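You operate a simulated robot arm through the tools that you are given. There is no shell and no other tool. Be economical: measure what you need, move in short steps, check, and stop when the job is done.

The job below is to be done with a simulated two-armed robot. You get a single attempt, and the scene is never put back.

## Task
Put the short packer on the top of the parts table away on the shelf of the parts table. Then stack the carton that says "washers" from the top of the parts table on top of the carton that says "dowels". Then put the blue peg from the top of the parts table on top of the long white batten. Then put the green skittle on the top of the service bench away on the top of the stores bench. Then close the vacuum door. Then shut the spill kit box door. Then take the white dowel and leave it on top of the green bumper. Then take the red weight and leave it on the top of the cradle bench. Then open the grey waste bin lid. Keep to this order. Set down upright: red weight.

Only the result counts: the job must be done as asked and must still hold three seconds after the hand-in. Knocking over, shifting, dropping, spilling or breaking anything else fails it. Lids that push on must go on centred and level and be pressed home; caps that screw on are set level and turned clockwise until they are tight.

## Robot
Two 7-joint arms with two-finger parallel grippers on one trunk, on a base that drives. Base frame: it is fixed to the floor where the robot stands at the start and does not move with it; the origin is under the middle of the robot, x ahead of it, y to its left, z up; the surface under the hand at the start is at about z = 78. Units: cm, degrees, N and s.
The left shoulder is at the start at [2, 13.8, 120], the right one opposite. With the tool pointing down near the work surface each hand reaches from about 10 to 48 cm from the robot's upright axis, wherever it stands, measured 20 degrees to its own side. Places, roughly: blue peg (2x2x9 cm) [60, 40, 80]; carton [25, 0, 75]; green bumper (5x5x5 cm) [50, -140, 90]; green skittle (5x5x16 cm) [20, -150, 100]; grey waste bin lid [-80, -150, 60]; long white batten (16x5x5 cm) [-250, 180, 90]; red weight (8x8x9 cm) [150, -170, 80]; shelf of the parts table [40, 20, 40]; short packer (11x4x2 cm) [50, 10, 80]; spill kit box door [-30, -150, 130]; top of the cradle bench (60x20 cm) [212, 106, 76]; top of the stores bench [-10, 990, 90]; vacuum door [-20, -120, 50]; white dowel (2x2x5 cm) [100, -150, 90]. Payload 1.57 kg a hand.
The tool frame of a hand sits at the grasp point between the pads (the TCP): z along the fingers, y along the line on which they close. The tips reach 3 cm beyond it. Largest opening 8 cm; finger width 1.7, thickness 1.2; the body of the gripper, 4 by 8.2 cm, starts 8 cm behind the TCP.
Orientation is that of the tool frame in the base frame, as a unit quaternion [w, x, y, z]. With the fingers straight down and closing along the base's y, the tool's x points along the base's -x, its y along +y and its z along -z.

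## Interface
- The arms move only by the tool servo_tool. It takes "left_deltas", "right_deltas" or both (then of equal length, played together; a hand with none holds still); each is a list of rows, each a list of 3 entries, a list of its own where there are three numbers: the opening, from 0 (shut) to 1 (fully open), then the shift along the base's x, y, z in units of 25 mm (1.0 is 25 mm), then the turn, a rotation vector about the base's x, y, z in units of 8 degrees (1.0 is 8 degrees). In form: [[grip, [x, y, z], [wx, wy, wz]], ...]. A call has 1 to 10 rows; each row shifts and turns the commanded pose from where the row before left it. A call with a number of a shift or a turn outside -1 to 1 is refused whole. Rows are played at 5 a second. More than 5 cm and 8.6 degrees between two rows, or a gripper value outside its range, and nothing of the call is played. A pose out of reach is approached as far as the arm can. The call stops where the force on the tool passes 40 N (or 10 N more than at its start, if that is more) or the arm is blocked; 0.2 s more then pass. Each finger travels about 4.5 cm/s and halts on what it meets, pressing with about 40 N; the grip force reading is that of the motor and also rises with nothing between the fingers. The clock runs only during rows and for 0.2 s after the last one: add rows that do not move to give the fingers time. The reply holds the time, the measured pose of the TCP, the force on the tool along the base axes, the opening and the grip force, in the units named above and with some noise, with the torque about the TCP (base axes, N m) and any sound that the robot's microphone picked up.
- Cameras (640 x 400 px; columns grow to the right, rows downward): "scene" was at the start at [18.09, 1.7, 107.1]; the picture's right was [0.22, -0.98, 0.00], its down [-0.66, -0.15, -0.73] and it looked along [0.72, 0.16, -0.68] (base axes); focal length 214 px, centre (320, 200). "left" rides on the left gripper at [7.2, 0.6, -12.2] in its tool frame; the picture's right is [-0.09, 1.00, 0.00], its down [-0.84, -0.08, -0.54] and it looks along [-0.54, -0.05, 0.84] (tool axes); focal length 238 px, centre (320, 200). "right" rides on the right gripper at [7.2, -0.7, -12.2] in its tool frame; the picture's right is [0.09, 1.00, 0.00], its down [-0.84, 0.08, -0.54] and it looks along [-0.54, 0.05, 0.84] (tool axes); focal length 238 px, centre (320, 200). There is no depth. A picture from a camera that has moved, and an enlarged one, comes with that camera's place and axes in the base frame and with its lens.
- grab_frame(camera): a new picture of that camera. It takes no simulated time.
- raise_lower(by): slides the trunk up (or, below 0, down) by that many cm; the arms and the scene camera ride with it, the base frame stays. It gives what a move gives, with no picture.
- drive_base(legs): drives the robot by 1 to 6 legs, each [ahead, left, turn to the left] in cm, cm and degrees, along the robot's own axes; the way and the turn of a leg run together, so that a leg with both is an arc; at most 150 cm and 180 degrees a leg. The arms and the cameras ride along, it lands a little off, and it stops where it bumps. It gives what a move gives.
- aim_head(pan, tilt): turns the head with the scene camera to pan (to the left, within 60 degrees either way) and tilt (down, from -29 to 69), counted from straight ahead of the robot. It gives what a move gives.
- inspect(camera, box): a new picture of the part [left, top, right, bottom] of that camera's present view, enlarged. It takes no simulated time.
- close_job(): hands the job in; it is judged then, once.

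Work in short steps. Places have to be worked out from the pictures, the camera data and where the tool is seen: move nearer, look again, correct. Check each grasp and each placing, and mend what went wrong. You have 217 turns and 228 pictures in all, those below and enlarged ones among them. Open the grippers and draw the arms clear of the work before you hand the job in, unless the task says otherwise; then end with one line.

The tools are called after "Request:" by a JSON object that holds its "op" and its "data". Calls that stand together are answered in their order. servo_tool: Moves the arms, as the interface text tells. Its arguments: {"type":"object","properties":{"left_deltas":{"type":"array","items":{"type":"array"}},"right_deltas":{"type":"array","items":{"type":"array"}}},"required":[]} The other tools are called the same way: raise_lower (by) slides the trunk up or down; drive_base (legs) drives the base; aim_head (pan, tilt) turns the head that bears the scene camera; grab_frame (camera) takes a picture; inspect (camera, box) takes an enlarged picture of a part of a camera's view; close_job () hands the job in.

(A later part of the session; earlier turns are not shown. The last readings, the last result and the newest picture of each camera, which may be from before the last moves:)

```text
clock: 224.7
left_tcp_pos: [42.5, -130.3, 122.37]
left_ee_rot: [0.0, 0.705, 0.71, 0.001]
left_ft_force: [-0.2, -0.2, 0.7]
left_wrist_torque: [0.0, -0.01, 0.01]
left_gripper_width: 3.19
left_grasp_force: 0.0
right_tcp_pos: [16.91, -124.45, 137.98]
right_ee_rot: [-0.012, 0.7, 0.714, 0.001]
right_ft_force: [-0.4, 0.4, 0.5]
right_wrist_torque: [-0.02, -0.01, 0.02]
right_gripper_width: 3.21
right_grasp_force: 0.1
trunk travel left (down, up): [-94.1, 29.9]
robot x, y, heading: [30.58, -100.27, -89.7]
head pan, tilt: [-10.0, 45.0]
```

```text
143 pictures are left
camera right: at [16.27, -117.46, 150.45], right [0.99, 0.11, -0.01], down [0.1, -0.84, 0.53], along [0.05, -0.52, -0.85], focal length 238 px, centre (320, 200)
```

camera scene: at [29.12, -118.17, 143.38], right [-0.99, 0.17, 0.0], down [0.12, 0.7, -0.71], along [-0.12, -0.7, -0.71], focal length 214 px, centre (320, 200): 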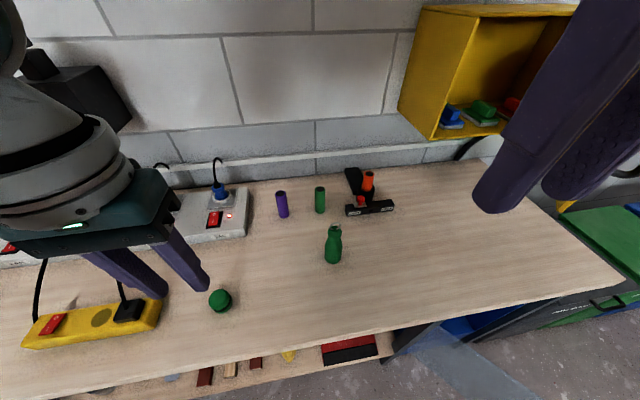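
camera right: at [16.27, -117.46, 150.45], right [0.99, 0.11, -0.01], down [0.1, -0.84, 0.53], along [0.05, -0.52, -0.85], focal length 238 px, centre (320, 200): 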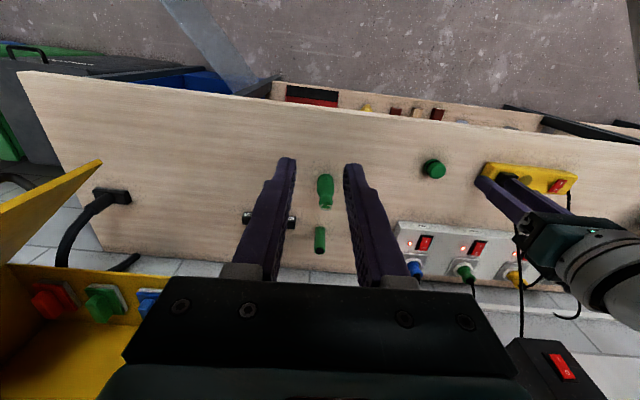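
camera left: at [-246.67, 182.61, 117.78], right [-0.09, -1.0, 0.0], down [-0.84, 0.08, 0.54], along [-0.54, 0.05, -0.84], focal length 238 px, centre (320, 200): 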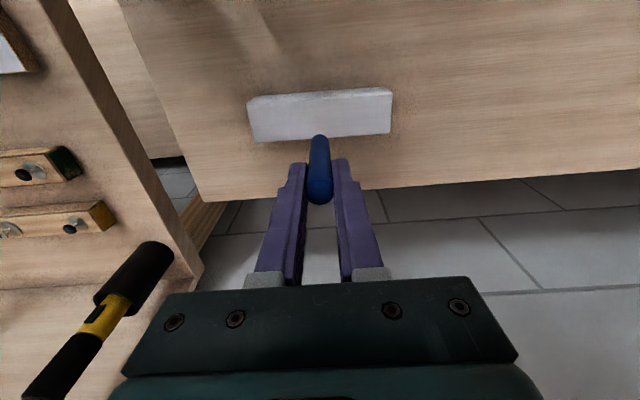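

The skittle's base is at (20.5, -147.4), bench z ≈ 90. I move 7 cm closer, lower the trunk and bring the open right hand above it.

Request:
{"op": "drive_base", "data": {"legs": [[7, 0, 0]]}}

Request:
{"op": "raise_lower", "data": {"by": -15}}

Request:
{"op": "servo_tool", "data": {"right_deltas": [[1, [0.24, -0.8, 0], [0, 0, 0]], [1, [0.24, -0.8, 0], [0, 0, 0]], [1, [0.24, -0.8, 0], [0, 0, 0]], [1, [0.24, -0.8, 0], [0, 0, 0]], [1, [0.24, -0.8, 0], [0, 0, 0]], [1, [0.24, -0.8, 0], [0, 0, 0]], [1, [0, -0.8, 0], [0, 0, 0]], [1, [0, 0, 0], [0, 0, 0]]]}}

Request:
{"op": "grab_frame", "data": {"camera": "right"}}

Request:
{"op": "grab_frame", "data": {"camera": "scene"}}

```text
clock: 225.7
left_tcp_pos: [42.41, -137.38, 122.47]
left_ee_rot: [0.0, 0.703, 0.711, 0.001]
left_ft_force: [1.1, -0.6, 0.8]
left_wrist_torque: [0.02, -0.01, -0.01]
left_gripper_width: 3.18
left_grasp_force: 0.1
right_tcp_pos: [16.89, -131.61, 138.11]
right_ee_rot: [-0.012, 0.699, 0.715, 0.002]
right_ft_force: [0.2, -0.4, -0.1]
right_wrist_torque: [0.03, 0.01, -0.01]
right_gripper_width: 3.18
right_grasp_force: 0.1
trunk travel left (down, up): [-94.1, 29.9]
robot x, y, heading: [30.22, -106.99, -89.6]
head pan, tilt: [-10.0, 45.0]
```

```text
clock: 227.5
left_tcp_pos: [42.58, -137.38, 107.43]
left_ee_rot: [-0.001, 0.703, 0.711, 0.0]
left_ft_force: [-0.5, 0.7, 0.6]
left_wrist_torque: [-0.01, -0.02, 0.0]
left_gripper_width: 3.22
left_grasp_force: 0.0
right_tcp_pos: [16.91, -131.62, 122.95]
right_ee_rot: [-0.012, 0.7, 0.714, 0.001]
right_ft_force: [1.2, -0.2, 0.0]
right_wrist_torque: [0.02, 0.02, 0.01]
right_gripper_width: 3.21
right_grasp_force: 0.0
trunk travel left (down, up): [-79.1, 44.9]
robot x, y, heading: [30.49, -107.15, -89.7]
head pan, tilt: [-10.0, 45.0]
```

```text
clock: 229.3
left_tcp_pos: [42.53, -137.45, 107.47]
left_ee_rot: [-0.002, 0.704, 0.71, 0.0]
left_ft_force: [0.7, -0.2, 0.1]
left_wrist_torque: [0.0, 0.0, -0.01]
left_gripper_width: 3.2
left_grasp_force: 0.1
right_tcp_pos: [20.43, -145.76, 123.06]
right_ee_rot: [-0.012, 0.699, 0.715, 0.001]
right_ft_force: [-0.5, -0.2, -0.1]
right_wrist_torque: [0.01, 0.0, 0.03]
right_gripper_width: 8.01
right_grasp_force: 0.1
trunk travel left (down, up): [-79.1, 44.9]
robot x, y, heading: [30.73, -107.23, -89.7]
head pan, tilt: [-10.0, 45.0]
```

```text
142 pictures are left
camera right: at [19.96, -138.79, 135.5], right [0.99, 0.11, -0.01], down [0.1, -0.84, 0.53], along [0.05, -0.52, -0.85], focal length 238 px, centre (320, 200)
```

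right: 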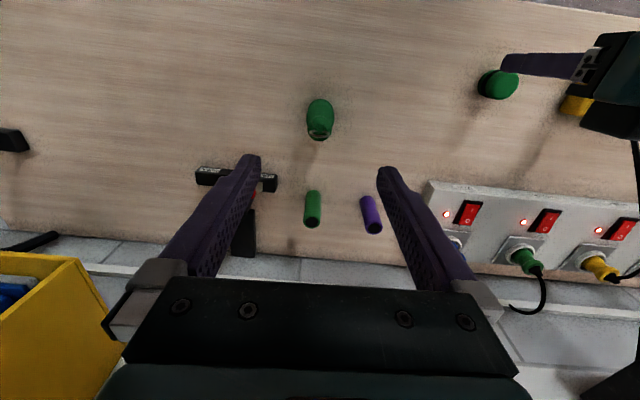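

```text
141 pictures are left
camera scene: at [29.16, -125.31, 128.38], right [-0.99, 0.17, 0.0], down [0.12, 0.7, -0.71], along [-0.12, -0.7, -0.71], focal length 214 px, centre (320, 200)
```

scene: 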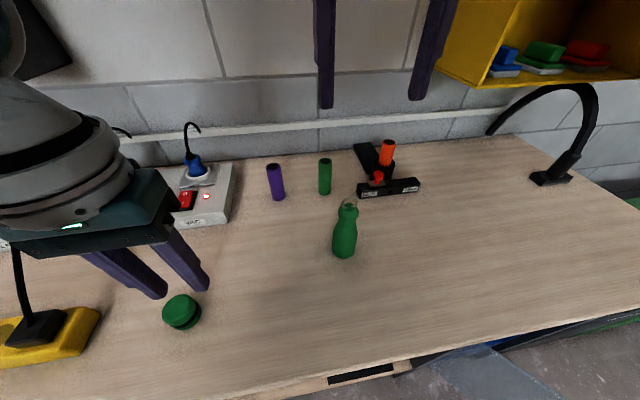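

Skittle axis is at (20.5, -147.8). I centre over it and descend around it.

Request:
{"op": "servo_tool", "data": {"right_deltas": [[1, [0, -0.8, 0], [0, 0, 0]], [1, [0, 0, -1], [0, 0, 0]], [1, [0, 0, -1], [0, 0, 0]], [1, [0, 0, -1], [0, 0, 0]], [1, [0, 0, -1], [0, 0, 0]], [1, [0, 0, 0], [0, 0, 0]]]}}

Request:
{"op": "grab_frame", "data": {"camera": "right"}}

Request:
{"op": "grab_frame", "data": {"camera": "scene"}}

```text
clock: 230.7
left_tcp_pos: [42.45, -137.47, 107.43]
left_ee_rot: [-0.001, 0.704, 0.71, 0.0]
left_ft_force: [0.4, 0.7, -0.1]
left_wrist_torque: [-0.02, -0.01, -0.01]
left_gripper_width: 3.22
left_grasp_force: 0.0
right_tcp_pos: [20.39, -147.45, 113.13]
right_ee_rot: [-0.013, 0.7, 0.714, 0.001]
right_ft_force: [-0.3, -0.1, -0.2]
right_wrist_torque: [0.02, -0.04, -0.02]
right_gripper_width: 8.01
right_grasp_force: 0.0
trunk travel left (down, up): [-79.1, 44.9]
robot x, y, heading: [30.53, -106.84, -89.7]
head pan, tilt: [-10.0, 45.0]
```

```text
140 pictures are left
camera right: at [19.84, -140.51, 125.52], right [0.99, 0.11, -0.01], down [0.1, -0.84, 0.53], along [0.05, -0.52, -0.85], focal length 238 px, centre (320, 200)
```

right: 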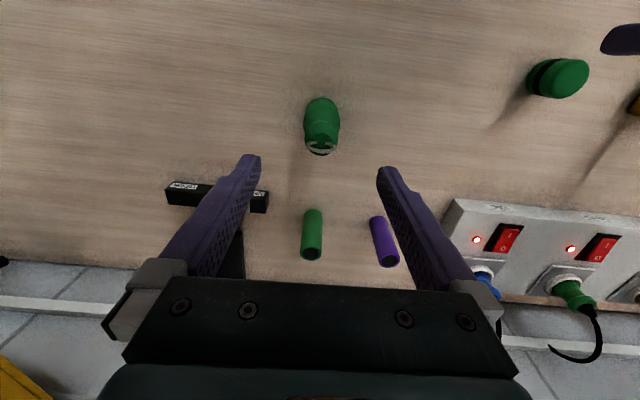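

```text
139 pictures are left
camera scene: at [29.16, -125.31, 128.38], right [-0.99, 0.17, 0.0], down [0.12, 0.7, -0.71], along [-0.12, -0.7, -0.71], focal length 214 px, centre (320, 200)
```

scene: 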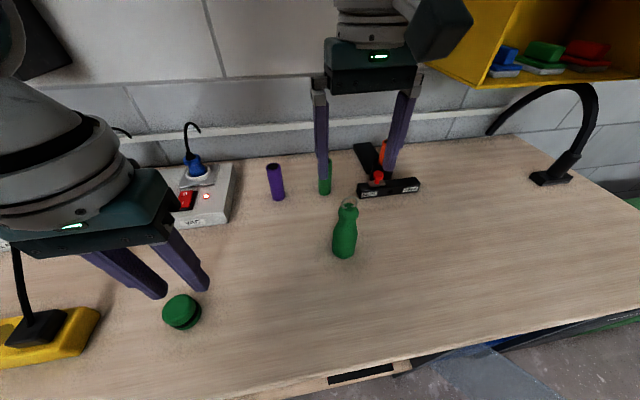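

Request:
{"op": "servo_tool", "data": {"right_deltas": [[1, [0.04, -0.06, -1], [0, 0, 0]], [1, [0, 0, -1], [0, 0, 0]], [1, [0, 0, -1], [0, 0, 0]], [1, [0, 0, -1], [0, 0, 0]], [1, [0, 0, -1], [0, 0, 0]], [1, [0, 0, -0.5], [0, 0, 0]], [1, [0, 0, 0], [0, 0, 0]]]}}

Request:
{"op": "grab_frame", "data": {"camera": "scene"}}

Request:
{"op": "grab_frame", "data": {"camera": "right"}}

```text
clock: 232.3
left_tcp_pos: [42.34, -137.38, 107.38]
left_ee_rot: [-0.001, 0.704, 0.711, 0.001]
left_ft_force: [-0.3, 0.5, 0.0]
left_wrist_torque: [0.0, -0.01, -0.02]
left_gripper_width: 3.18
left_grasp_force: 0.1
right_tcp_pos: [20.39, -147.73, 99.32]
right_ee_rot: [-0.01, 0.699, 0.715, 0.002]
right_ft_force: [-0.8, 0.6, 0.0]
right_wrist_torque: [0.0, 0.01, 0.0]
right_gripper_width: 8.01
right_grasp_force: 0.0
trunk travel left (down, up): [-79.1, 44.9]
robot x, y, heading: [30.6, -107.13, -89.8]
head pan, tilt: [-10.0, 45.0]
```

```text
138 pictures are left
camera scene: at [29.16, -125.31, 128.38], right [-0.99, 0.17, 0.0], down [0.12, 0.7, -0.71], along [-0.12, -0.7, -0.71], focal length 214 px, centre (320, 200)
```

scene: 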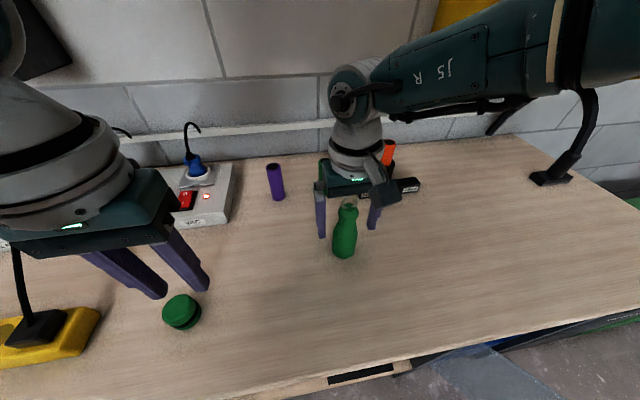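

```text
137 pictures are left
camera right: at [19.83, -140.82, 111.72], right [0.99, 0.11, -0.01], down [0.1, -0.84, 0.52], along [0.05, -0.52, -0.85], focal length 238 px, centre (320, 200)
```

right: 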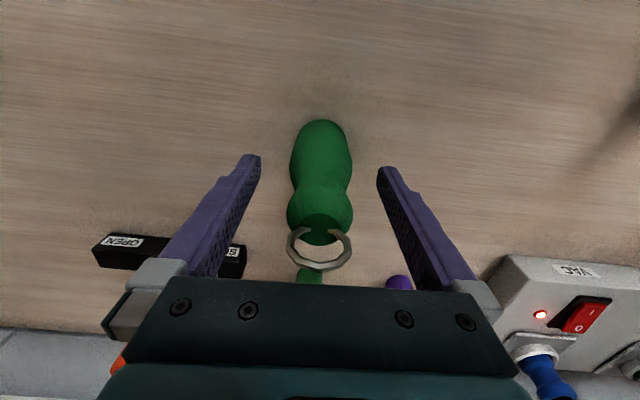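

Aligned, and the ring top has ~2 cm to the palm. I lower 1 cm and close gently.

Request:
{"op": "servo_tool", "data": {"right_deltas": [[1, [0, 0, -0.4], [0, 0, 0]], [0.8, [0, 0, 0], [0, 0, 0]], [0.65, [0, 0, 0], [0, 0, 0]], [0, [0, 0, 0], [0, 0, 0]], [0, [0, 0, 0], [0, 0, 0]], [0, [0, 0, 0], [0, 0, 0]], [0, [0, 0, 0], [0, 0, 0]]]}}

Request:
{"op": "servo_tool", "data": {"right_deltas": [[0, [0, 0, 0.3], [0, 0, 0]], [0, [0, 0, 0.5], [0, 0, 0]], [0, [0, 0, 0.6], [0, 0, 0]], [0, [0, 0, 0.6], [0, 0, 0]]]}}

Request:
{"op": "grab_frame", "data": {"camera": "scene"}}

```text
clock: 233.9
left_tcp_pos: [42.38, -137.46, 107.32]
left_ee_rot: [0.0, 0.703, 0.711, 0.0]
left_ft_force: [0.5, 1.2, -0.2]
left_wrist_torque: [0.01, -0.01, 0.02]
left_gripper_width: 3.23
left_grasp_force: 0.0
right_tcp_pos: [20.51, -147.73, 98.39]
right_ee_rot: [-0.013, 0.699, 0.715, 0.001]
right_ft_force: [-0.1, 0.0, 0.2]
right_wrist_torque: [0.01, -0.01, 0.02]
right_gripper_width: 4.46
right_grasp_force: 39.9
trunk travel left (down, up): [-79.1, 44.9]
robot x, y, heading: [30.79, -107.13, -89.8]
head pan, tilt: [-10.0, 45.0]
```

```text
clock: 234.9
left_tcp_pos: [42.55, -137.28, 107.5]
left_ee_rot: [-0.001, 0.703, 0.711, 0.0]
left_ft_force: [0.4, -0.1, 0.2]
left_wrist_torque: [0.01, 0.03, -0.03]
left_gripper_width: 3.21
left_grasp_force: 0.0
right_tcp_pos: [20.55, -147.85, 103.28]
right_ee_rot: [-0.012, 0.7, 0.714, 0.001]
right_ft_force: [0.3, -0.7, -0.7]
right_wrist_torque: [-0.06, 0.04, 0.02]
right_gripper_width: 4.44
right_grasp_force: 39.9
trunk travel left (down, up): [-79.1, 44.9]
robot x, y, heading: [30.61, -106.98, -89.6]
head pan, tilt: [-10.0, 45.0]
```

```text
136 pictures are left
camera scene: at [29.16, -125.31, 128.38], right [-0.99, 0.17, 0.0], down [0.12, 0.7, -0.71], along [-0.12, -0.7, -0.71], focal length 214 px, centre (320, 200)
```

scene: 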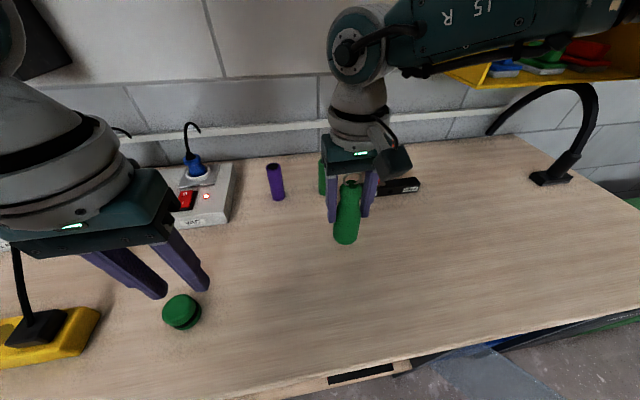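

The skittle is held. I lift it a little more, back straight out, then move to the corridor at x ≈ -100 and face +y.

Request:
{"op": "servo_tool", "data": {"right_deltas": [[0, [0, 0.6, 0.6], [0, 0, 0]], [0, [0, 0.6, 0.6], [0, 0, 0]], [0, [0, 0.6, 0.3], [0, 0, 0]]]}}

Request:
{"op": "drive_base", "data": {"legs": [[-58, 0, 0], [0, -132, 0], [0, 0, 180]]}}

Request:
{"op": "aim_head", "data": {"pan": 0, "tilt": 10}}

Request:
{"op": "grab_frame", "data": {"camera": "scene"}}

```text
clock: 235.7
left_tcp_pos: [42.46, -137.38, 107.5]
left_ee_rot: [-0.001, 0.704, 0.71, 0.001]
left_ft_force: [0.3, 0.8, -0.4]
left_wrist_torque: [0.0, -0.01, 0.03]
left_gripper_width: 3.17
left_grasp_force: 0.2
right_tcp_pos: [20.46, -143.06, 106.94]
right_ee_rot: [-0.013, 0.7, 0.714, 0.001]
right_ft_force: [0.9, -0.4, -1.0]
right_wrist_torque: [0.0, -0.01, 0.02]
right_gripper_width: 4.43
right_grasp_force: 40.2
trunk travel left (down, up): [-79.1, 44.9]
robot x, y, heading: [30.63, -107.19, -89.9]
head pan, tilt: [-10.0, 45.0]
```

```text
clock: 253.0
left_tcp_pos: [-120.44, -18.68, 107.52]
left_ee_rot: [0.001, 0.748, -0.664, 0.001]
left_ft_force: [0.4, 0.9, -0.9]
left_wrist_torque: [-0.01, 0.0, 0.02]
left_gripper_width: 3.22
left_grasp_force: 0.0
right_tcp_pos: [-99.17, -10.52, 106.94]
right_ee_rot: [0.001, 0.752, -0.66, 0.013]
right_ft_force: [-0.3, 0.2, -1.3]
right_wrist_torque: [0.02, 0.03, -0.03]
right_gripper_width: 4.41
right_grasp_force: 40.3
trunk travel left (down, up): [-79.1, 44.9]
robot x, y, heading: [-105.28, -47.45, 96.7]
head pan, tilt: [-10.0, 45.0]
```

```text
clock: 254.0
left_tcp_pos: [-120.41, -18.66, 107.43]
left_ee_rot: [0.0, 0.748, -0.664, 0.001]
left_ft_force: [-0.6, -0.1, -0.2]
left_wrist_torque: [-0.03, -0.02, -0.01]
left_gripper_width: 3.22
left_grasp_force: 0.1
right_tcp_pos: [-99.11, -10.48, 106.96]
right_ee_rot: [0.0, 0.751, -0.66, 0.012]
right_ft_force: [-1.1, -0.8, -1.4]
right_wrist_torque: [-0.01, -0.02, 0.01]
right_gripper_width: 4.45
right_grasp_force: 40.3
trunk travel left (down, up): [-79.1, 44.9]
robot x, y, heading: [-105.35, -47.45, 96.4]
head pan, tilt: [0.0, 10.0]
```

```text
135 pictures are left
camera scene: at [-107.45, -28.38, 133.86], right [0.99, 0.11, 0.0], down [0.02, -0.17, -0.98], along [-0.11, 0.98, -0.17], focal length 214 px, centre (320, 200)
```

scene: 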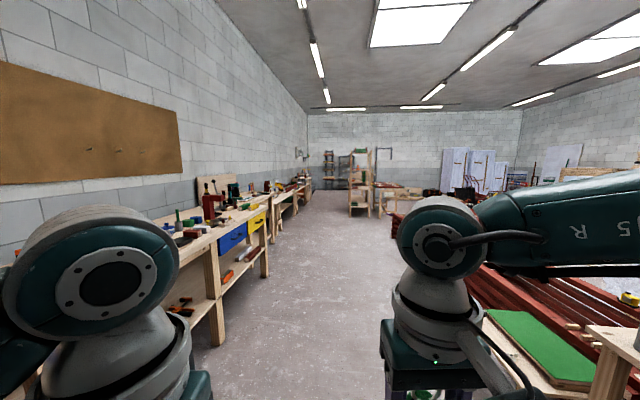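

The corridor is clear; a shelf rack stands right of x ≈ -95 at y ≈ 515. I take x ≈ -142 and advance in long legs.

Request:
{"op": "drive_base", "data": {"legs": [[0, 36, -6.4], [150, 0, 0], [150, 0, 0], [120, 0, 0]]}}

Request:
{"op": "grab_frame", "data": {"camera": "scene"}}

```text
clock: 276.2
left_tcp_pos: [-169.8, 402.23, 107.48]
left_ee_rot: [0.001, 0.728, -0.686, 0.001]
left_ft_force: [0.6, -0.4, -0.5]
left_wrist_torque: [-0.01, 0.02, 0.0]
left_gripper_width: 3.18
left_grasp_force: 0.2
right_tcp_pos: [-148.06, 409.1, 106.88]
right_ee_rot: [0.0, 0.732, -0.681, 0.012]
right_ft_force: [-0.4, 0.3, -1.6]
right_wrist_torque: [-0.01, 0.0, 0.02]
right_gripper_width: 4.44
right_grasp_force: 40.1
trunk travel left (down, up): [-79.1, 44.9]
robot x, y, heading: [-156.4, 372.98, 93.4]
head pan, tilt: [0.0, 10.0]
```

```text
134 pictures are left
camera scene: at [-157.29, 391.77, 133.87], right [1.0, 0.06, 0.0], down [0.01, -0.17, -0.98], along [-0.06, 0.98, -0.17], focal length 214 px, centre (320, 200)
```

scene: 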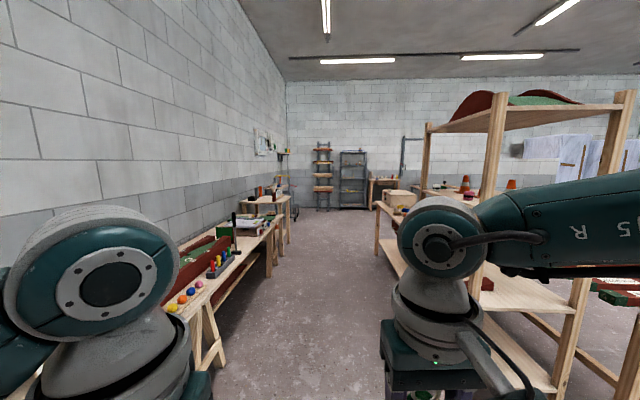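

I continue along the corridor toward the far bench.

Request:
{"op": "drive_base", "data": {"legs": [[0, 0, -3.4], [150, 0, 0], [150, 0, 0], [100, 0, 0]]}}

Request:
{"op": "aim_head", "data": {"pan": -30, "tilt": 20}}

Request:
{"op": "grab_frame", "data": {"camera": "scene"}}

```text
clock: 295.4
left_tcp_pos: [-167.45, 792.27, 107.36]
left_ee_rot: [-0.001, -0.705, 0.71, -0.001]
left_ft_force: [-0.2, 1.4, -0.2]
left_wrist_torque: [0.01, 0.01, -0.01]
left_gripper_width: 3.23
left_grasp_force: 0.0
right_tcp_pos: [-145.25, 797.55, 106.9]
right_ee_rot: [0.001, 0.709, -0.705, 0.012]
right_ft_force: [0.0, 0.4, -0.5]
right_wrist_torque: [0.01, 0.0, -0.02]
right_gripper_width: 4.44
right_grasp_force: 40.1
trunk travel left (down, up): [-79.1, 44.9]
robot x, y, heading: [-155.92, 762.02, 89.5]
head pan, tilt: [0.0, 10.0]
```

```text
clock: 296.3
left_tcp_pos: [-167.42, 792.09, 107.38]
left_ee_rot: [-0.001, -0.705, 0.709, -0.001]
left_ft_force: [0.2, 0.3, -0.6]
left_wrist_torque: [-0.02, -0.01, 0.01]
left_gripper_width: 3.2
left_grasp_force: 0.0
right_tcp_pos: [-145.31, 797.63, 106.98]
right_ee_rot: [0.001, 0.708, -0.706, 0.012]
right_ft_force: [0.3, 0.1, -0.8]
right_wrist_torque: [0.04, -0.03, 0.03]
right_gripper_width: 4.44
right_grasp_force: 39.4
trunk travel left (down, up): [-79.1, 44.9]
robot x, y, heading: [-156.2, 761.62, 89.3]
head pan, tilt: [-30.0, 20.0]
```

```text
133 pictures are left
camera scene: at [-151.08, 779.65, 132.25], right [0.86, -0.51, 0.0], down [-0.17, -0.29, -0.94], along [0.48, 0.81, -0.34], focal length 214 px, centre (320, 200)
```

scene: 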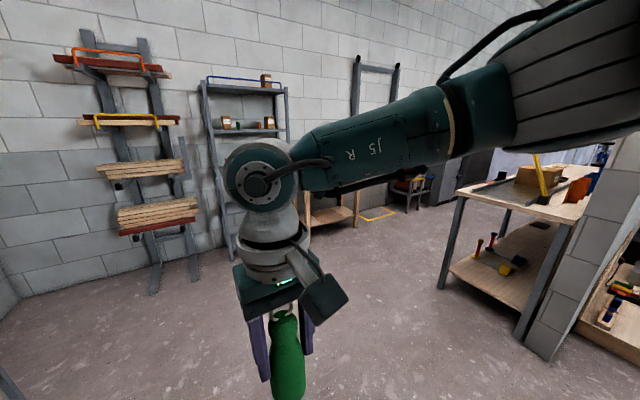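

The stores bench should be behind my arm. I drive to about (-25, 895) and look straight at it.

Request:
{"op": "drive_base", "data": {"legs": [[133, 0, 0.5], [0, -131, 0]]}}

Request:
{"op": "aim_head", "data": {"pan": 10, "tilt": 25}}

Request:
{"op": "grab_frame", "data": {"camera": "scene"}}

Request:
{"op": "grab_frame", "data": {"camera": "right"}}

```text
clock: 309.1
left_tcp_pos: [-32.03, 917.95, 107.38]
left_ee_rot: [-0.001, -0.699, 0.715, -0.001]
left_ft_force: [-0.2, 0.0, 0.4]
left_wrist_torque: [0.01, 0.01, -0.01]
left_gripper_width: 3.21
left_grasp_force: 0.1
right_tcp_pos: [-9.95, 923.0, 106.9]
right_ee_rot: [-0.002, -0.702, 0.712, -0.012]
right_ft_force: [0.5, 0.6, -1.1]
right_wrist_torque: [0.01, 0.06, 0.0]
right_gripper_width: 4.44
right_grasp_force: 40.0
trunk travel left (down, up): [-79.1, 44.9]
robot x, y, heading: [-21.28, 887.21, 88.5]
head pan, tilt: [-30.0, 20.0]
```

```text
clock: 310.1
left_tcp_pos: [-32.06, 917.8, 107.45]
left_ee_rot: [0.0, -0.7, 0.715, -0.001]
left_ft_force: [0.0, -0.3, -0.2]
left_wrist_torque: [-0.03, -0.01, 0.03]
left_gripper_width: 3.21
left_grasp_force: 0.1
right_tcp_pos: [-9.81, 922.9, 106.99]
right_ee_rot: [-0.002, -0.703, 0.711, -0.012]
right_ft_force: [-0.1, 0.6, -0.4]
right_wrist_torque: [-0.02, 0.01, 0.02]
right_gripper_width: 4.41
right_grasp_force: 40.2
trunk travel left (down, up): [-79.1, 44.9]
robot x, y, heading: [-20.98, 887.25, 88.4]
head pan, tilt: [10.0, 25.0]
```

```text
132 pictures are left
camera scene: at [-22.15, 906.28, 131.44], right [0.99, 0.15, 0.0], down [0.06, -0.42, -0.91], along [-0.13, 0.9, -0.42], focal length 214 px, centre (320, 200)
```

scene: 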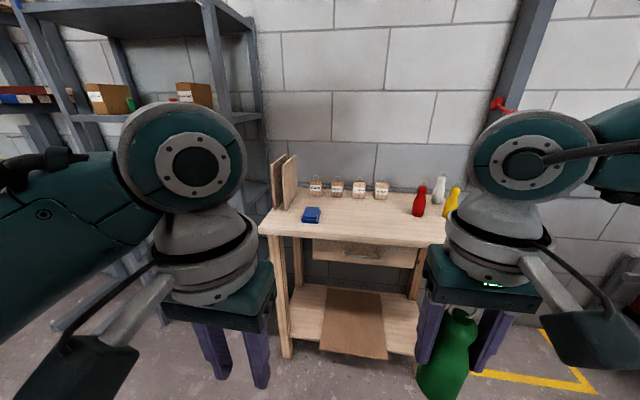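

```text
131 pictures are left
camera right: at [-9.48, 916.03, 119.33], right [-1.0, -0.08, -0.01], down [-0.08, 0.85, 0.52], along [-0.03, 0.52, -0.85], focal length 238 px, centre (320, 200)
```

right: 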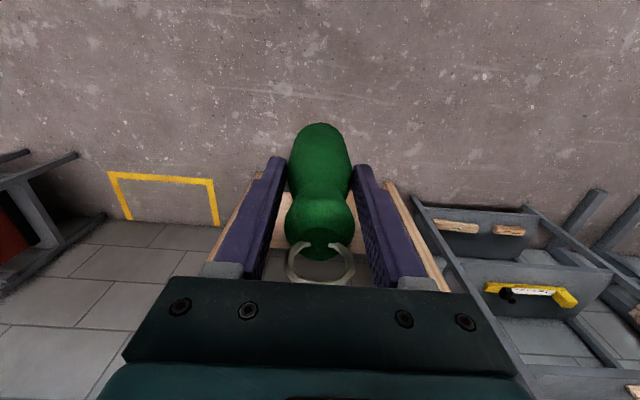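

The stores bench has a free centre front between the blue block and the red skittle. I approach so the right hand comes over about (-15, 975).

Request:
{"op": "drive_base", "data": {"legs": [[50, 5, 1.6]]}}

Request:
{"op": "aim_head", "data": {"pan": 0, "tilt": 45}}

Request:
{"op": "grab_frame", "data": {"camera": "scene"}}

Request:
{"op": "grab_frame", "data": {"camera": "right"}}

```text
clock: 313.0
left_tcp_pos: [-36.94, 965.18, 107.28]
left_ee_rot: [0.0, -0.707, 0.707, -0.001]
left_ft_force: [-0.1, -0.2, -0.9]
left_wrist_torque: [0.01, 0.0, 0.0]
left_gripper_width: 3.19
left_grasp_force: 0.0
right_tcp_pos: [-15.12, 970.86, 106.94]
right_ee_rot: [0.002, 0.711, -0.703, 0.012]
right_ft_force: [-0.1, 0.3, -1.1]
right_wrist_torque: [-0.02, 0.04, 0.01]
right_gripper_width: 4.43
right_grasp_force: 39.5
trunk travel left (down, up): [-79.1, 44.9]
robot x, y, heading: [-25.19, 934.93, 89.6]
head pan, tilt: [10.0, 25.0]
```

```text
clock: 313.8
left_tcp_pos: [-37.05, 965.04, 107.27]
left_ee_rot: [0.001, 0.708, -0.706, 0.001]
left_ft_force: [-0.2, -0.4, 0.8]
left_wrist_torque: [-0.03, -0.01, 0.0]
left_gripper_width: 3.21
left_grasp_force: 0.1
right_tcp_pos: [-15.03, 970.72, 106.93]
right_ee_rot: [0.002, 0.711, -0.703, 0.012]
right_ft_force: [-0.1, -0.1, -1.1]
right_wrist_torque: [0.05, 0.03, -0.03]
right_gripper_width: 4.44
right_grasp_force: 39.7
trunk travel left (down, up): [-79.1, 44.9]
robot x, y, heading: [-25.21, 935.19, 89.6]
head pan, tilt: [0.0, 45.0]
```

```text
130 pictures are left
camera scene: at [-25.29, 952.88, 128.38], right [1.0, 0.0, 0.0], down [0.0, -0.71, -0.71], along [0.0, 0.71, -0.71], focal length 214 px, centre (320, 200)
```

scene: 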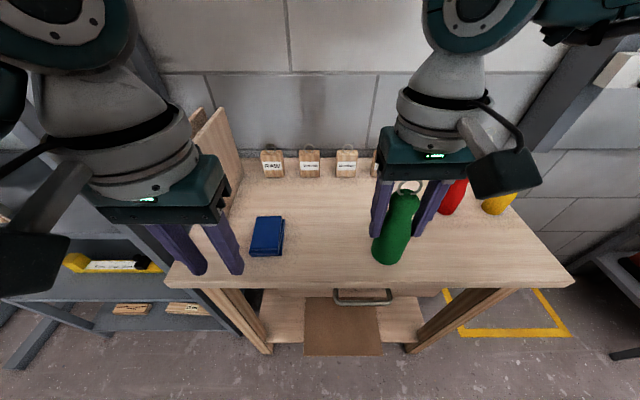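

```text
129 pictures are left
camera right: at [-14.45, 963.86, 119.32], right [-0.99, -0.1, -0.01], down [-0.1, 0.85, 0.52], along [-0.04, 0.52, -0.85], focal length 238 px, centre (320, 200)
```

right: 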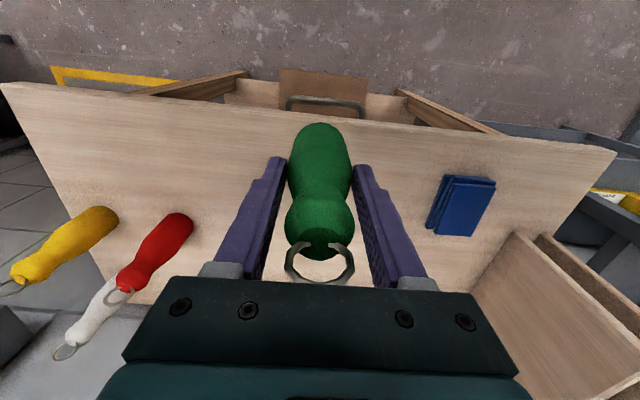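

The bench's front edge is at y ≈ 971. I move 12 cm inward, then lower.

Request:
{"op": "servo_tool", "data": {"right_deltas": [[0, [0, 0.8, 0], [0, 0, 0]], [0, [0, 0.8, 0], [0, 0, 0]], [0, [0, 0.8, 0], [0, 0, 0]], [0, [0, 0.8, 0], [0, 0, 0]], [0, [0, 0.8, 0], [0, 0, 0]], [0, [0, 0.8, -0.5], [0, 0, 0]], [0, [0, 0, -0.8], [0, 0, 0]], [0, [0, 0, -0.8], [0, 0, 0]], [0, [0, 0, -0.8], [0, 0, 0]], [0, [0, 0, 0], [0, 0, 0]]]}}

Request:
{"op": "grab_frame", "data": {"camera": "scene"}}

```text
clock: 316.0
left_tcp_pos: [-37.06, 965.2, 107.38]
left_ee_rot: [0.001, 0.707, -0.707, 0.001]
left_ft_force: [-0.3, -0.1, 0.4]
left_wrist_torque: [-0.05, -0.01, 0.0]
left_gripper_width: 3.2
left_grasp_force: 0.0
right_tcp_pos: [-14.26, 977.08, 100.8]
right_ee_rot: [0.002, 0.712, -0.702, 0.012]
right_ft_force: [-0.1, -0.2, -1.2]
right_wrist_torque: [0.02, -0.03, -0.03]
right_gripper_width: 4.41
right_grasp_force: 40.0
right hand out of reach, approached as far as the arm can: row 5, 6, 7, 8, 9
trunk travel left (down, up): [-79.1, 44.9]
robot x, y, heading: [-25.14, 934.69, 89.9]
head pan, tilt: [0.0, 45.0]
```

```text
128 pictures are left
camera scene: at [-25.29, 952.87, 128.38], right [1.0, 0.0, 0.0], down [0.0, -0.71, -0.71], along [0.0, 0.71, -0.71], focal length 214 px, centre (320, 200)
```

scene: 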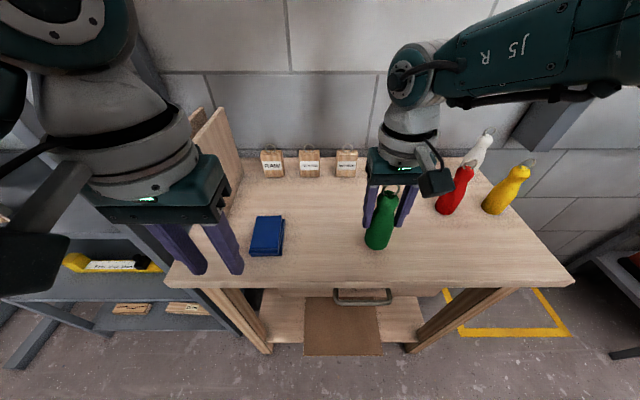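

The arm is at its reach limit. I drive 6 cm forward and lower with the trunk.

Request:
{"op": "drive_base", "data": {"legs": [[6, 0, 0]]}}

Request:
{"op": "raise_lower", "data": {"by": -2}}

Request:
{"op": "inspect", "data": {"camera": "scene", "box": [300, 140, 500, 290]}}

```text
clock: 317.0
left_tcp_pos: [-37.03, 971.14, 107.44]
left_ee_rot: [0.001, 0.708, -0.706, 0.002]
left_ft_force: [-1.0, 0.2, 0.0]
left_wrist_torque: [0.0, 0.01, -0.02]
left_gripper_width: 3.21
left_grasp_force: 0.0
right_tcp_pos: [-14.23, 982.99, 100.85]
right_ee_rot: [0.0, 0.712, -0.702, 0.013]
right_ft_force: [0.3, -0.2, -1.1]
right_wrist_torque: [0.0, -0.02, -0.02]
right_gripper_width: 4.43
right_grasp_force: 40.0
trunk travel left (down, up): [-79.1, 44.9]
robot x, y, heading: [-25.48, 940.61, 89.9]
head pan, tilt: [0.0, 45.0]
```

```text
clock: 317.6
left_tcp_pos: [-37.03, 971.15, 105.4]
left_ee_rot: [0.002, 0.708, -0.706, 0.002]
left_ft_force: [0.3, -0.2, -0.1]
left_wrist_torque: [0.01, -0.02, 0.0]
left_gripper_width: 3.2
left_grasp_force: 0.0
right_tcp_pos: [-14.33, 982.88, 98.9]
right_ee_rot: [0.002, 0.711, -0.703, 0.012]
right_ft_force: [-0.3, 0.8, -0.7]
right_wrist_torque: [-0.02, 0.07, 0.02]
right_gripper_width: 4.45
right_grasp_force: 39.7
trunk travel left (down, up): [-77.1, 46.9]
robot x, y, heading: [-25.35, 940.77, 89.8]
head pan, tilt: [0.0, 45.0]
```

```text
2.67 times, centred on (400, 215) of scene
camera zoom: at [-25.29, 958.81, 126.37], right [1.0, 0.0, 0.0], down [0.0, -0.71, -0.71], along [0.0, 0.71, -0.71], focal length 572 px, centre (107, 160)
```

zoom: 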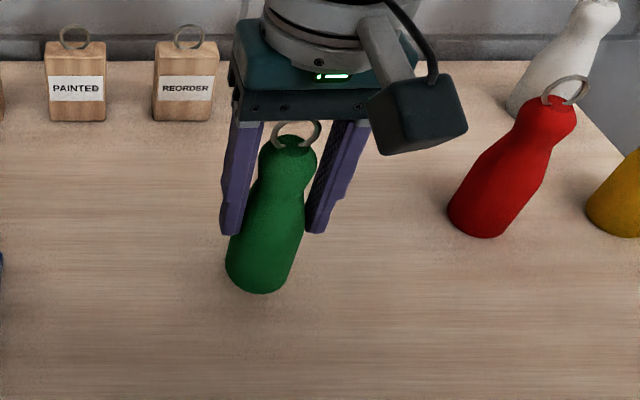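

Request:
{"op": "raise_lower", "data": {"by": -0.7}}

Request:
{"op": "raise_lower", "data": {"by": -0.4}}

```text
clock: 318.2
left_tcp_pos: [-37.13, 971.11, 104.62]
left_ee_rot: [0.002, 0.707, -0.707, 0.002]
left_ft_force: [0.3, -1.2, 0.3]
left_wrist_torque: [0.04, 0.01, 0.02]
left_gripper_width: 3.21
left_grasp_force: 0.1
right_tcp_pos: [-14.15, 982.96, 98.14]
right_ee_rot: [0.001, 0.711, -0.703, 0.012]
right_ft_force: [-0.5, 0.2, -1.0]
right_wrist_torque: [0.02, 0.01, 0.01]
right_gripper_width: 4.42
right_grasp_force: 40.1
trunk travel left (down, up): [-76.4, 47.6]
robot x, y, heading: [-25.3, 940.94, 89.9]
head pan, tilt: [0.0, 45.0]
```

```text
clock: 318.7
left_tcp_pos: [-37.07, 971.12, 104.28]
left_ee_rot: [0.001, 0.708, -0.707, 0.001]
left_ft_force: [1.3, 0.2, 0.5]
left_wrist_torque: [0.04, -0.04, 0.01]
left_gripper_width: 3.2
left_grasp_force: 0.0
right_tcp_pos: [-14.35, 982.94, 97.82]
right_ee_rot: [0.001, 0.712, -0.702, 0.012]
right_ft_force: [0.0, 0.3, -2.3]
right_wrist_torque: [0.01, 0.02, 0.06]
right_gripper_width: 4.45
right_grasp_force: 40.7
trunk travel left (down, up): [-76.0, 48.0]
robot x, y, heading: [-25.23, 941.26, 90.1]
head pan, tilt: [0.0, 45.0]
```

Request:
{"op": "raise_lower", "data": {"by": -0.4}}

Request:
{"op": "raise_lower", "data": {"by": -0.4}}

Request:
{"op": "inspect", "data": {"camera": "scene", "box": [300, 140, 500, 290]}}

```text
clock: 319.3
left_tcp_pos: [-37.04, 971.06, 103.84]
left_ee_rot: [0.001, 0.708, -0.706, 0.001]
left_ft_force: [0.2, 0.9, 0.1]
left_wrist_torque: [0.01, 0.03, -0.02]
left_gripper_width: 3.22
left_grasp_force: 0.2
right_tcp_pos: [-14.22, 983.01, 97.33]
right_ee_rot: [0.001, 0.712, -0.702, 0.012]
right_ft_force: [1.6, 0.6, -1.5]
right_wrist_torque: [0.01, 0.01, -0.04]
right_gripper_width: 4.42
right_grasp_force: 40.0
trunk travel left (down, up): [-75.6, 48.4]
robot x, y, heading: [-25.31, 940.71, 89.8]
head pan, tilt: [0.0, 45.0]
```

```text
clock: 319.8
left_tcp_pos: [-37.06, 971.19, 103.46]
left_ee_rot: [0.001, 0.708, -0.706, 0.002]
left_ft_force: [0.6, 0.1, -0.5]
left_wrist_torque: [0.0, -0.05, 0.03]
left_gripper_width: 3.21
left_grasp_force: 0.1
right_tcp_pos: [-14.33, 982.93, 96.93]
right_ee_rot: [0.001, 0.712, -0.702, 0.013]
right_ft_force: [0.5, -0.3, -1.5]
right_wrist_torque: [0.0, -0.01, 0.0]
right_gripper_width: 4.41
right_grasp_force: 39.8
trunk travel left (down, up): [-75.2, 48.8]
robot x, y, heading: [-24.75, 940.93, 90.0]
head pan, tilt: [0.0, 45.0]
```

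```text
2.67 times, centred on (400, 215) of scene
camera zoom: at [-25.29, 958.81, 124.48], right [1.0, 0.0, 0.0], down [0.0, -0.71, -0.71], along [0.0, 0.71, -0.71], focal length 572 px, centre (107, 160)
```

zoom: 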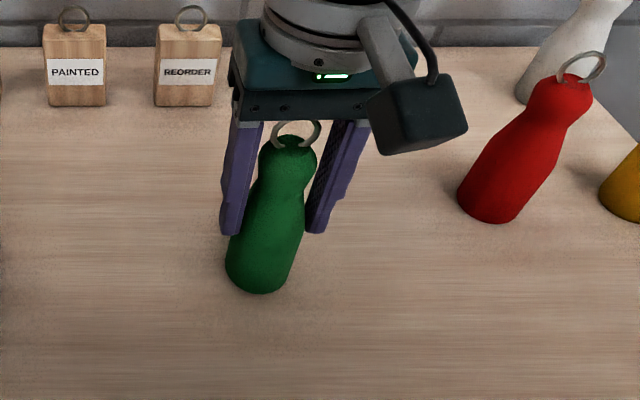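

By the red skittle's size the bench is at z ≈ 86.7, so there's ~1.7 cm to go.

Request:
{"op": "raise_lower", "data": {"by": -1.0}}

Request:
{"op": "raise_lower", "data": {"by": -0.3}}

Request:
{"op": "raise_lower", "data": {"by": -0.3}}

```text
clock: 320.4
left_tcp_pos: [-37.03, 971.15, 102.6]
left_ee_rot: [0.0, 0.708, -0.706, 0.001]
left_ft_force: [-0.8, 0.1, -0.7]
left_wrist_torque: [0.02, 0.0, -0.03]
left_gripper_width: 3.2
left_grasp_force: 0.0
right_tcp_pos: [-14.23, 983.19, 96.24]
right_ee_rot: [0.0, 0.712, -0.702, 0.012]
right_ft_force: [2.3, -10.1, 36.5]
right_wrist_torque: [-0.26, 0.05, -0.11]
right_gripper_width: 4.43
right_grasp_force: 39.6
trunk travel left (down, up): [-74.2, 49.8]
robot x, y, heading: [-25.56, 940.74, 90.1]
head pan, tilt: [0.0, 45.0]
```

```text
clock: 320.9
left_tcp_pos: [-37.07, 971.28, 102.18]
left_ee_rot: [-0.001, 0.708, -0.706, 0.001]
left_ft_force: [-1.0, -0.5, 0.0]
left_wrist_torque: [0.01, 0.01, 0.05]
left_gripper_width: 3.19
left_grasp_force: 0.1
right_tcp_pos: [-14.19, 983.17, 95.84]
right_ee_rot: [0.0, 0.712, -0.702, 0.01]
right_ft_force: [0.3, -6.7, 34.2]
right_wrist_torque: [-0.08, 0.19, -0.02]
right_gripper_width: 4.46
right_grasp_force: 40.5
trunk travel left (down, up): [-73.9, 50.1]
robot x, y, heading: [-25.9, 941.27, 89.8]
head pan, tilt: [0.0, 45.0]
```

```text
clock: 321.4
left_tcp_pos: [-36.94, 971.37, 102.0]
left_ee_rot: [0.0, 0.707, -0.707, 0.001]
left_ft_force: [0.1, -0.2, 1.0]
left_wrist_torque: [-0.01, 0.0, 0.0]
left_gripper_width: 3.17
left_grasp_force: 0.0
right_tcp_pos: [-14.18, 983.43, 95.48]
right_ee_rot: [0.0, 0.712, -0.702, 0.01]
right_ft_force: [0.7, -4.2, 32.5]
right_wrist_torque: [0.02, 0.13, -0.04]
right_gripper_width: 4.47
right_grasp_force: 39.7
trunk travel left (down, up): [-73.6, 50.4]
robot x, y, heading: [-24.94, 941.09, 89.8]
head pan, tilt: [0.0, 45.0]
```

It's firmly on the bench. I relieve the force slightly, open and rise.

Request:
{"op": "raise_lower", "data": {"by": 0.3}}

Request:
{"op": "servo_tool", "data": {"right_deltas": [[0.57, [0, 0, 0], [0, 0, 0]], [0.6, [0, 0, 0], [0, 0, 0]], [0.7, [0, 0, 0], [0, 0, 0]], [0.85, [0, 0, 0], [0, 0, 0]], [1, [0, 0, 0], [0, 0, 0]], [1, [0, 0, 0], [0, 0, 0]]]}}

Request:
{"op": "raise_lower", "data": {"by": 20}}

Request:
{"op": "grab_frame", "data": {"camera": "scene"}}

```text
clock: 321.9
left_tcp_pos: [-36.97, 971.14, 102.04]
left_ee_rot: [0.001, 0.707, -0.707, 0.001]
left_ft_force: [-0.6, -0.4, 0.4]
left_wrist_torque: [0.0, 0.0, 0.0]
left_gripper_width: 3.21
left_grasp_force: 0.0
right_tcp_pos: [-14.21, 983.01, 95.52]
right_ee_rot: [0.002, 0.712, -0.703, 0.013]
right_ft_force: [0.5, 1.6, 2.9]
right_wrist_torque: [0.25, 0.02, -0.02]
right_gripper_width: 4.45
right_grasp_force: 39.9
trunk travel left (down, up): [-73.9, 50.1]
robot x, y, heading: [-25.39, 940.69, 89.9]
head pan, tilt: [0.0, 45.0]
```

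```text
clock: 323.3
left_tcp_pos: [-37.01, 971.16, 102.26]
left_ee_rot: [0.002, 0.708, -0.707, 0.001]
left_ft_force: [1.1, -0.3, 0.5]
left_wrist_torque: [-0.01, 0.03, 0.0]
left_gripper_width: 3.18
left_grasp_force: 0.1
right_tcp_pos: [-14.26, 983.02, 95.66]
right_ee_rot: [0.001, 0.711, -0.703, 0.013]
right_ft_force: [-0.1, -0.5, -1.0]
right_wrist_torque: [0.0, -0.01, -0.01]
right_gripper_width: 7.99
right_grasp_force: 0.1
trunk travel left (down, up): [-73.9, 50.1]
robot x, y, heading: [-25.3, 940.59, 89.9]
head pan, tilt: [0.0, 45.0]
```

```text
clock: 325.5
left_tcp_pos: [-36.96, 971.07, 122.17]
left_ee_rot: [0.001, 0.708, -0.707, 0.002]
left_ft_force: [-1.1, -0.5, 0.1]
left_wrist_torque: [0.02, 0.0, -0.01]
left_gripper_width: 3.19
left_grasp_force: 0.0
right_tcp_pos: [-14.29, 982.97, 115.72]
right_ee_rot: [0.001, 0.711, -0.703, 0.012]
right_ft_force: [0.4, 0.1, -0.3]
right_wrist_torque: [-0.01, -0.01, 0.02]
right_gripper_width: 8.0
right_grasp_force: 0.0
trunk travel left (down, up): [-93.9, 30.1]
robot x, y, heading: [-25.48, 940.99, 90.4]
head pan, tilt: [0.0, 45.0]
```

```text
125 pictures are left
camera scene: at [-25.29, 958.81, 143.18], right [1.0, 0.0, 0.0], down [0.0, -0.71, -0.71], along [0.0, 0.71, -0.71], focal length 214 px, centre (320, 200)
```

scene: 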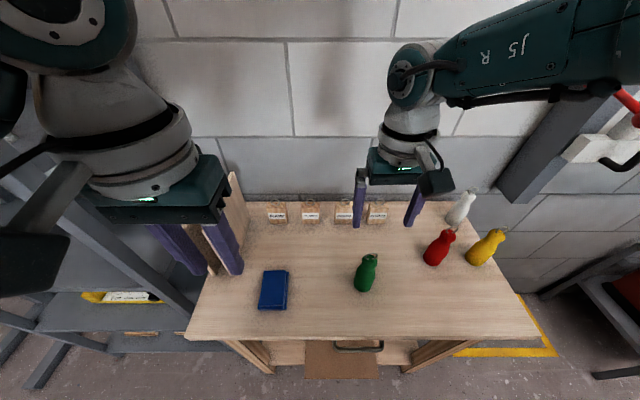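

The skittle stands on the stores bench. I drive all the way back.

Request:
{"op": "drive_base", "data": {"legs": [[-50, 0, 0], [0, 131, 0], [-150, 0, 0], [-150, 0, 0], [-150, 0, 0], [-150, 0, 0]]}}

Request:
{"op": "drive_base", "data": {"legs": [[-150, 0, 0], [-150, 0, 0], [-45, 0, 0]]}}

```text
clock: 363.2
left_tcp_pos: [-140.31, 311.28, 122.26]
left_ee_rot: [0.001, 0.734, -0.679, 0.001]
left_ft_force: [-0.8, -0.5, 0.0]
left_wrist_torque: [0.07, 0.06, 0.0]
left_gripper_width: 3.21
left_grasp_force: 0.1
right_tcp_pos: [-118.48, 324.87, 115.69]
right_ee_rot: [0.001, 0.738, -0.675, 0.012]
right_ft_force: [-0.1, -0.1, 1.0]
right_wrist_torque: [0.0, -0.01, -0.02]
right_gripper_width: 7.99
right_grasp_force: 0.0
trunk travel left (down, up): [-93.9, 30.1]
robot x, y, heading: [-125.88, 281.91, 94.6]
head pan, tilt: [0.0, 45.0]
```

```text
clock: 379.9
left_tcp_pos: [-112.44, -30.85, 122.15]
left_ee_rot: [0.001, 0.741, -0.672, 0.001]
left_ft_force: [-0.3, 0.0, -0.3]
left_wrist_torque: [-0.02, 0.0, 0.03]
left_gripper_width: 3.2
left_grasp_force: 0.1
right_tcp_pos: [-90.79, -16.91, 115.74]
right_ee_rot: [0.0, 0.744, -0.668, 0.012]
right_ft_force: [-0.5, 0.1, -0.5]
right_wrist_torque: [0.01, 0.01, 0.0]
right_gripper_width: 7.99
right_grasp_force: 0.2
trunk travel left (down, up): [-93.9, 30.1]
robot x, y, heading: [-97.74, -60.09, 95.1]
head pan, tilt: [0.0, 45.0]
```

Request:
{"op": "drive_base", "data": {"legs": [[0, 0, 175], [0, 60, 0]]}}

Request:
{"op": "aim_head", "data": {"pan": 0, "tilt": 40}}

Request:
{"op": "grab_frame", "data": {"camera": "scene"}}

```text
clock: 390.4
left_tcp_pos: [-25.92, -91.91, 122.23]
left_ee_rot: [0.0, 0.711, 0.703, 0.001]
left_ft_force: [0.3, 0.5, -0.3]
left_wrist_torque: [0.01, 0.0, 0.02]
left_gripper_width: 3.2
left_grasp_force: 0.0
right_tcp_pos: [-49.0, -103.37, 115.62]
right_ee_rot: [-0.012, 0.707, 0.707, 0.001]
right_ft_force: [-0.3, -0.2, 0.0]
right_wrist_torque: [0.01, -0.08, -0.01]
right_gripper_width: 7.98
right_grasp_force: 0.2
trunk travel left (down, up): [-93.9, 30.1]
robot x, y, heading: [-37.72, -61.37, -90.9]
head pan, tilt: [0.0, 45.0]
```

```text
clock: 391.1
left_tcp_pos: [-25.83, -91.75, 122.18]
left_ee_rot: [-0.002, 0.712, 0.702, 0.001]
left_ft_force: [0.6, 0.4, -0.4]
left_wrist_torque: [-0.02, 0.01, 0.03]
left_gripper_width: 3.21
left_grasp_force: 0.1
right_tcp_pos: [-48.89, -103.42, 115.66]
right_ee_rot: [-0.013, 0.708, 0.706, 0.001]
right_ft_force: [0.3, 0.8, 0.3]
right_wrist_torque: [0.01, 0.01, -0.02]
right_gripper_width: 8.01
right_grasp_force: 0.2
trunk travel left (down, up): [-93.9, 30.1]
robot x, y, heading: [-37.45, -61.22, -90.8]
head pan, tilt: [0.0, 40.0]
```

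```text
124 pictures are left
camera scene: at [-37.56, -79.95, 143.9], right [-1.0, 0.02, 0.0], down [0.01, 0.64, -0.77], along [-0.01, -0.77, -0.64], focal length 214 px, centre (320, 200)
```

scene: 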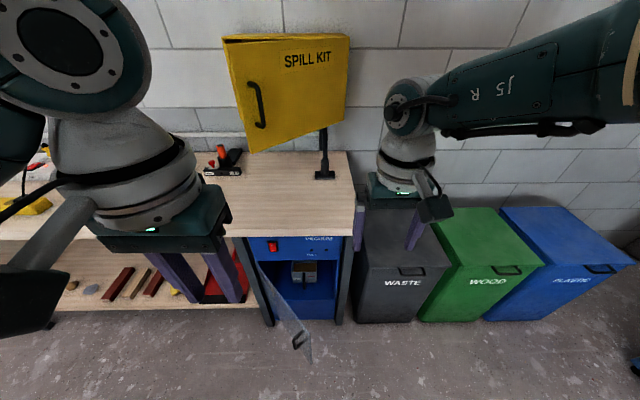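

Request:
{"op": "inspect", "data": {"camera": "scene", "box": [220, 220, 380, 370]}}

Request:
{"op": "inspect", "data": {"camera": "scene", "box": [200, 20, 380, 190]}}

```text
2.67 times, centred on (300, 295) of scene
camera zoom: at [-37.56, -79.95, 143.9], right [-1.0, 0.02, 0.0], down [0.01, 0.64, -0.77], along [-0.01, -0.77, -0.64], focal length 572 px, centre (373, -53)
```

zoom: 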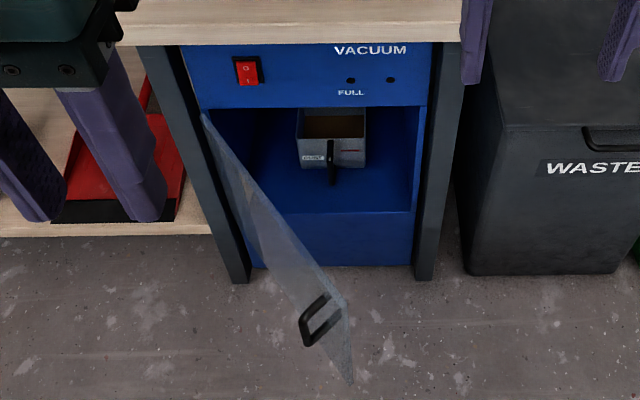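

```text
2.35 times, centred on (290, 105) of scene
camera zoom: at [-37.56, -79.95, 143.9], right [-1.0, 0.02, 0.0], down [0.01, 0.64, -0.77], along [-0.01, -0.77, -0.64], focal length 505 px, centre (391, 424)
```

zoom: 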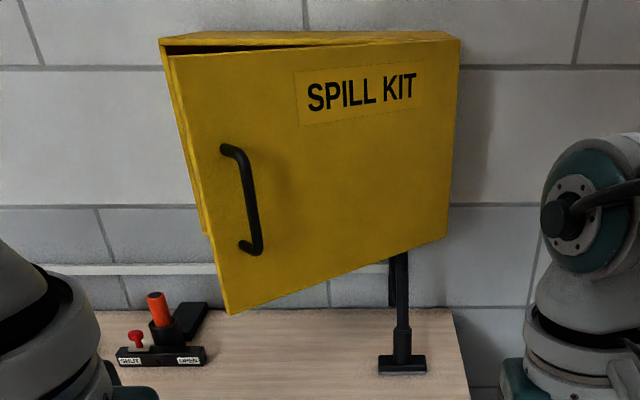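

The vacuum door is hinged at x ≈ -12 and stands about 49° open, free edge at (-34.5, -105). The plan is to push its outer face with the closed left hand at z ≈ 60. I move the right hand aside, tilt the left hand forward and lower the trunk.

Request:
{"op": "servo_tool", "data": {"left_deltas": [[0, [0.4, 0.2, 0], [-0.8, 0, 0]], [0, [0.4, 0.2, 0], [-0.8, 0, 0]], [0, [0.4, 0.2, 0], [-0.8, 0, 0]], [0, [0.4, 0, 0], [-0.8, 0, 0]], [0, [0.4, 0, 0], [-0.8, 0, 0]], [0, [0, 0, 0], [-0.8, 0, 0]], [0, [0, 0, 0], [-0.8, 0, 0]]], "right_deltas": [[1, [-0.8, 0.8, 0], [0, 0, 0]], [1, [-0.8, 0.8, 0], [0, 0, 0]], [1, [-0.8, 0.5, 0], [0, 0, 0]], [1, [-0.8, 0.5, 0], [0, 0, 0]], [1, [0, 0, 0], [0, 0, 0]], [1, [0, 0, 0], [0, 0, 0]], [1, [0, 0, 0], [0, 0, 0]]]}}

Request:
{"op": "raise_lower", "data": {"by": -40}}

Request:
{"op": "raise_lower", "data": {"by": -18}}

Request:
{"op": "grab_frame", "data": {"camera": "scene"}}

```text
clock: 392.6
left_tcp_pos: [-21.08, -90.03, 122.26]
left_ee_rot: [0.271, 0.658, 0.65, -0.268]
left_ft_force: [0.1, 0.3, -0.2]
left_wrist_torque: [-0.03, 0.03, -0.02]
left_gripper_width: 0.03
left_grasp_force: 21.0
right_tcp_pos: [-56.89, -97.05, 115.63]
right_ee_rot: [-0.011, 0.707, 0.707, 0.0]
right_ft_force: [0.2, -0.5, 0.0]
right_wrist_torque: [0.02, -0.03, 0.0]
right_gripper_width: 7.95
right_grasp_force: 0.2
trunk travel left (down, up): [-93.9, 30.1]
robot x, y, heading: [-37.13, -61.16, -90.8]
head pan, tilt: [0.0, 40.0]
```

```text
clock: 396.5
left_tcp_pos: [-20.91, -90.31, 82.08]
left_ee_rot: [0.27, 0.659, 0.65, -0.267]
left_ft_force: [-0.2, 0.5, -0.2]
left_wrist_torque: [-0.03, -0.02, 0.02]
left_gripper_width: 0.0
left_grasp_force: 21.7
right_tcp_pos: [-56.85, -97.09, 75.68]
right_ee_rot: [-0.013, 0.707, 0.707, 0.001]
right_ft_force: [-0.2, -0.6, 0.2]
right_wrist_torque: [-0.01, 0.0, 0.02]
right_gripper_width: 8.0
right_grasp_force: 0.0
trunk travel left (down, up): [-53.9, 70.1]
robot x, y, heading: [-37.47, -61.14, -90.8]
head pan, tilt: [0.0, 40.0]
```

```text
clock: 398.5
left_tcp_pos: [-21.05, -90.17, 64.14]
left_ee_rot: [0.271, 0.658, 0.65, -0.267]
left_ft_force: [0.6, -0.9, -0.6]
left_wrist_torque: [-0.02, -0.02, 0.03]
left_gripper_width: 0.0
left_grasp_force: 21.2
right_tcp_pos: [-56.92, -97.08, 57.81]
right_ee_rot: [-0.012, 0.708, 0.706, 0.002]
right_ft_force: [-0.2, -0.3, -0.2]
right_wrist_torque: [0.0, -0.01, 0.0]
right_gripper_width: 8.0
right_grasp_force: 0.0
trunk travel left (down, up): [-35.9, 88.1]
robot x, y, heading: [-37.34, -61.38, -91.0]
head pan, tilt: [0.0, 40.0]
```

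```text
121 pictures are left
camera scene: at [-37.56, -79.96, 85.91], right [-1.0, 0.02, 0.0], down [0.01, 0.64, -0.77], along [-0.01, -0.77, -0.64], focal length 214 px, centre (320, 200)
```

scene: 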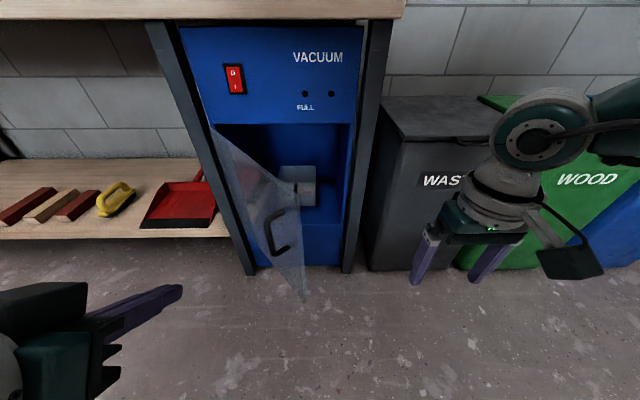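

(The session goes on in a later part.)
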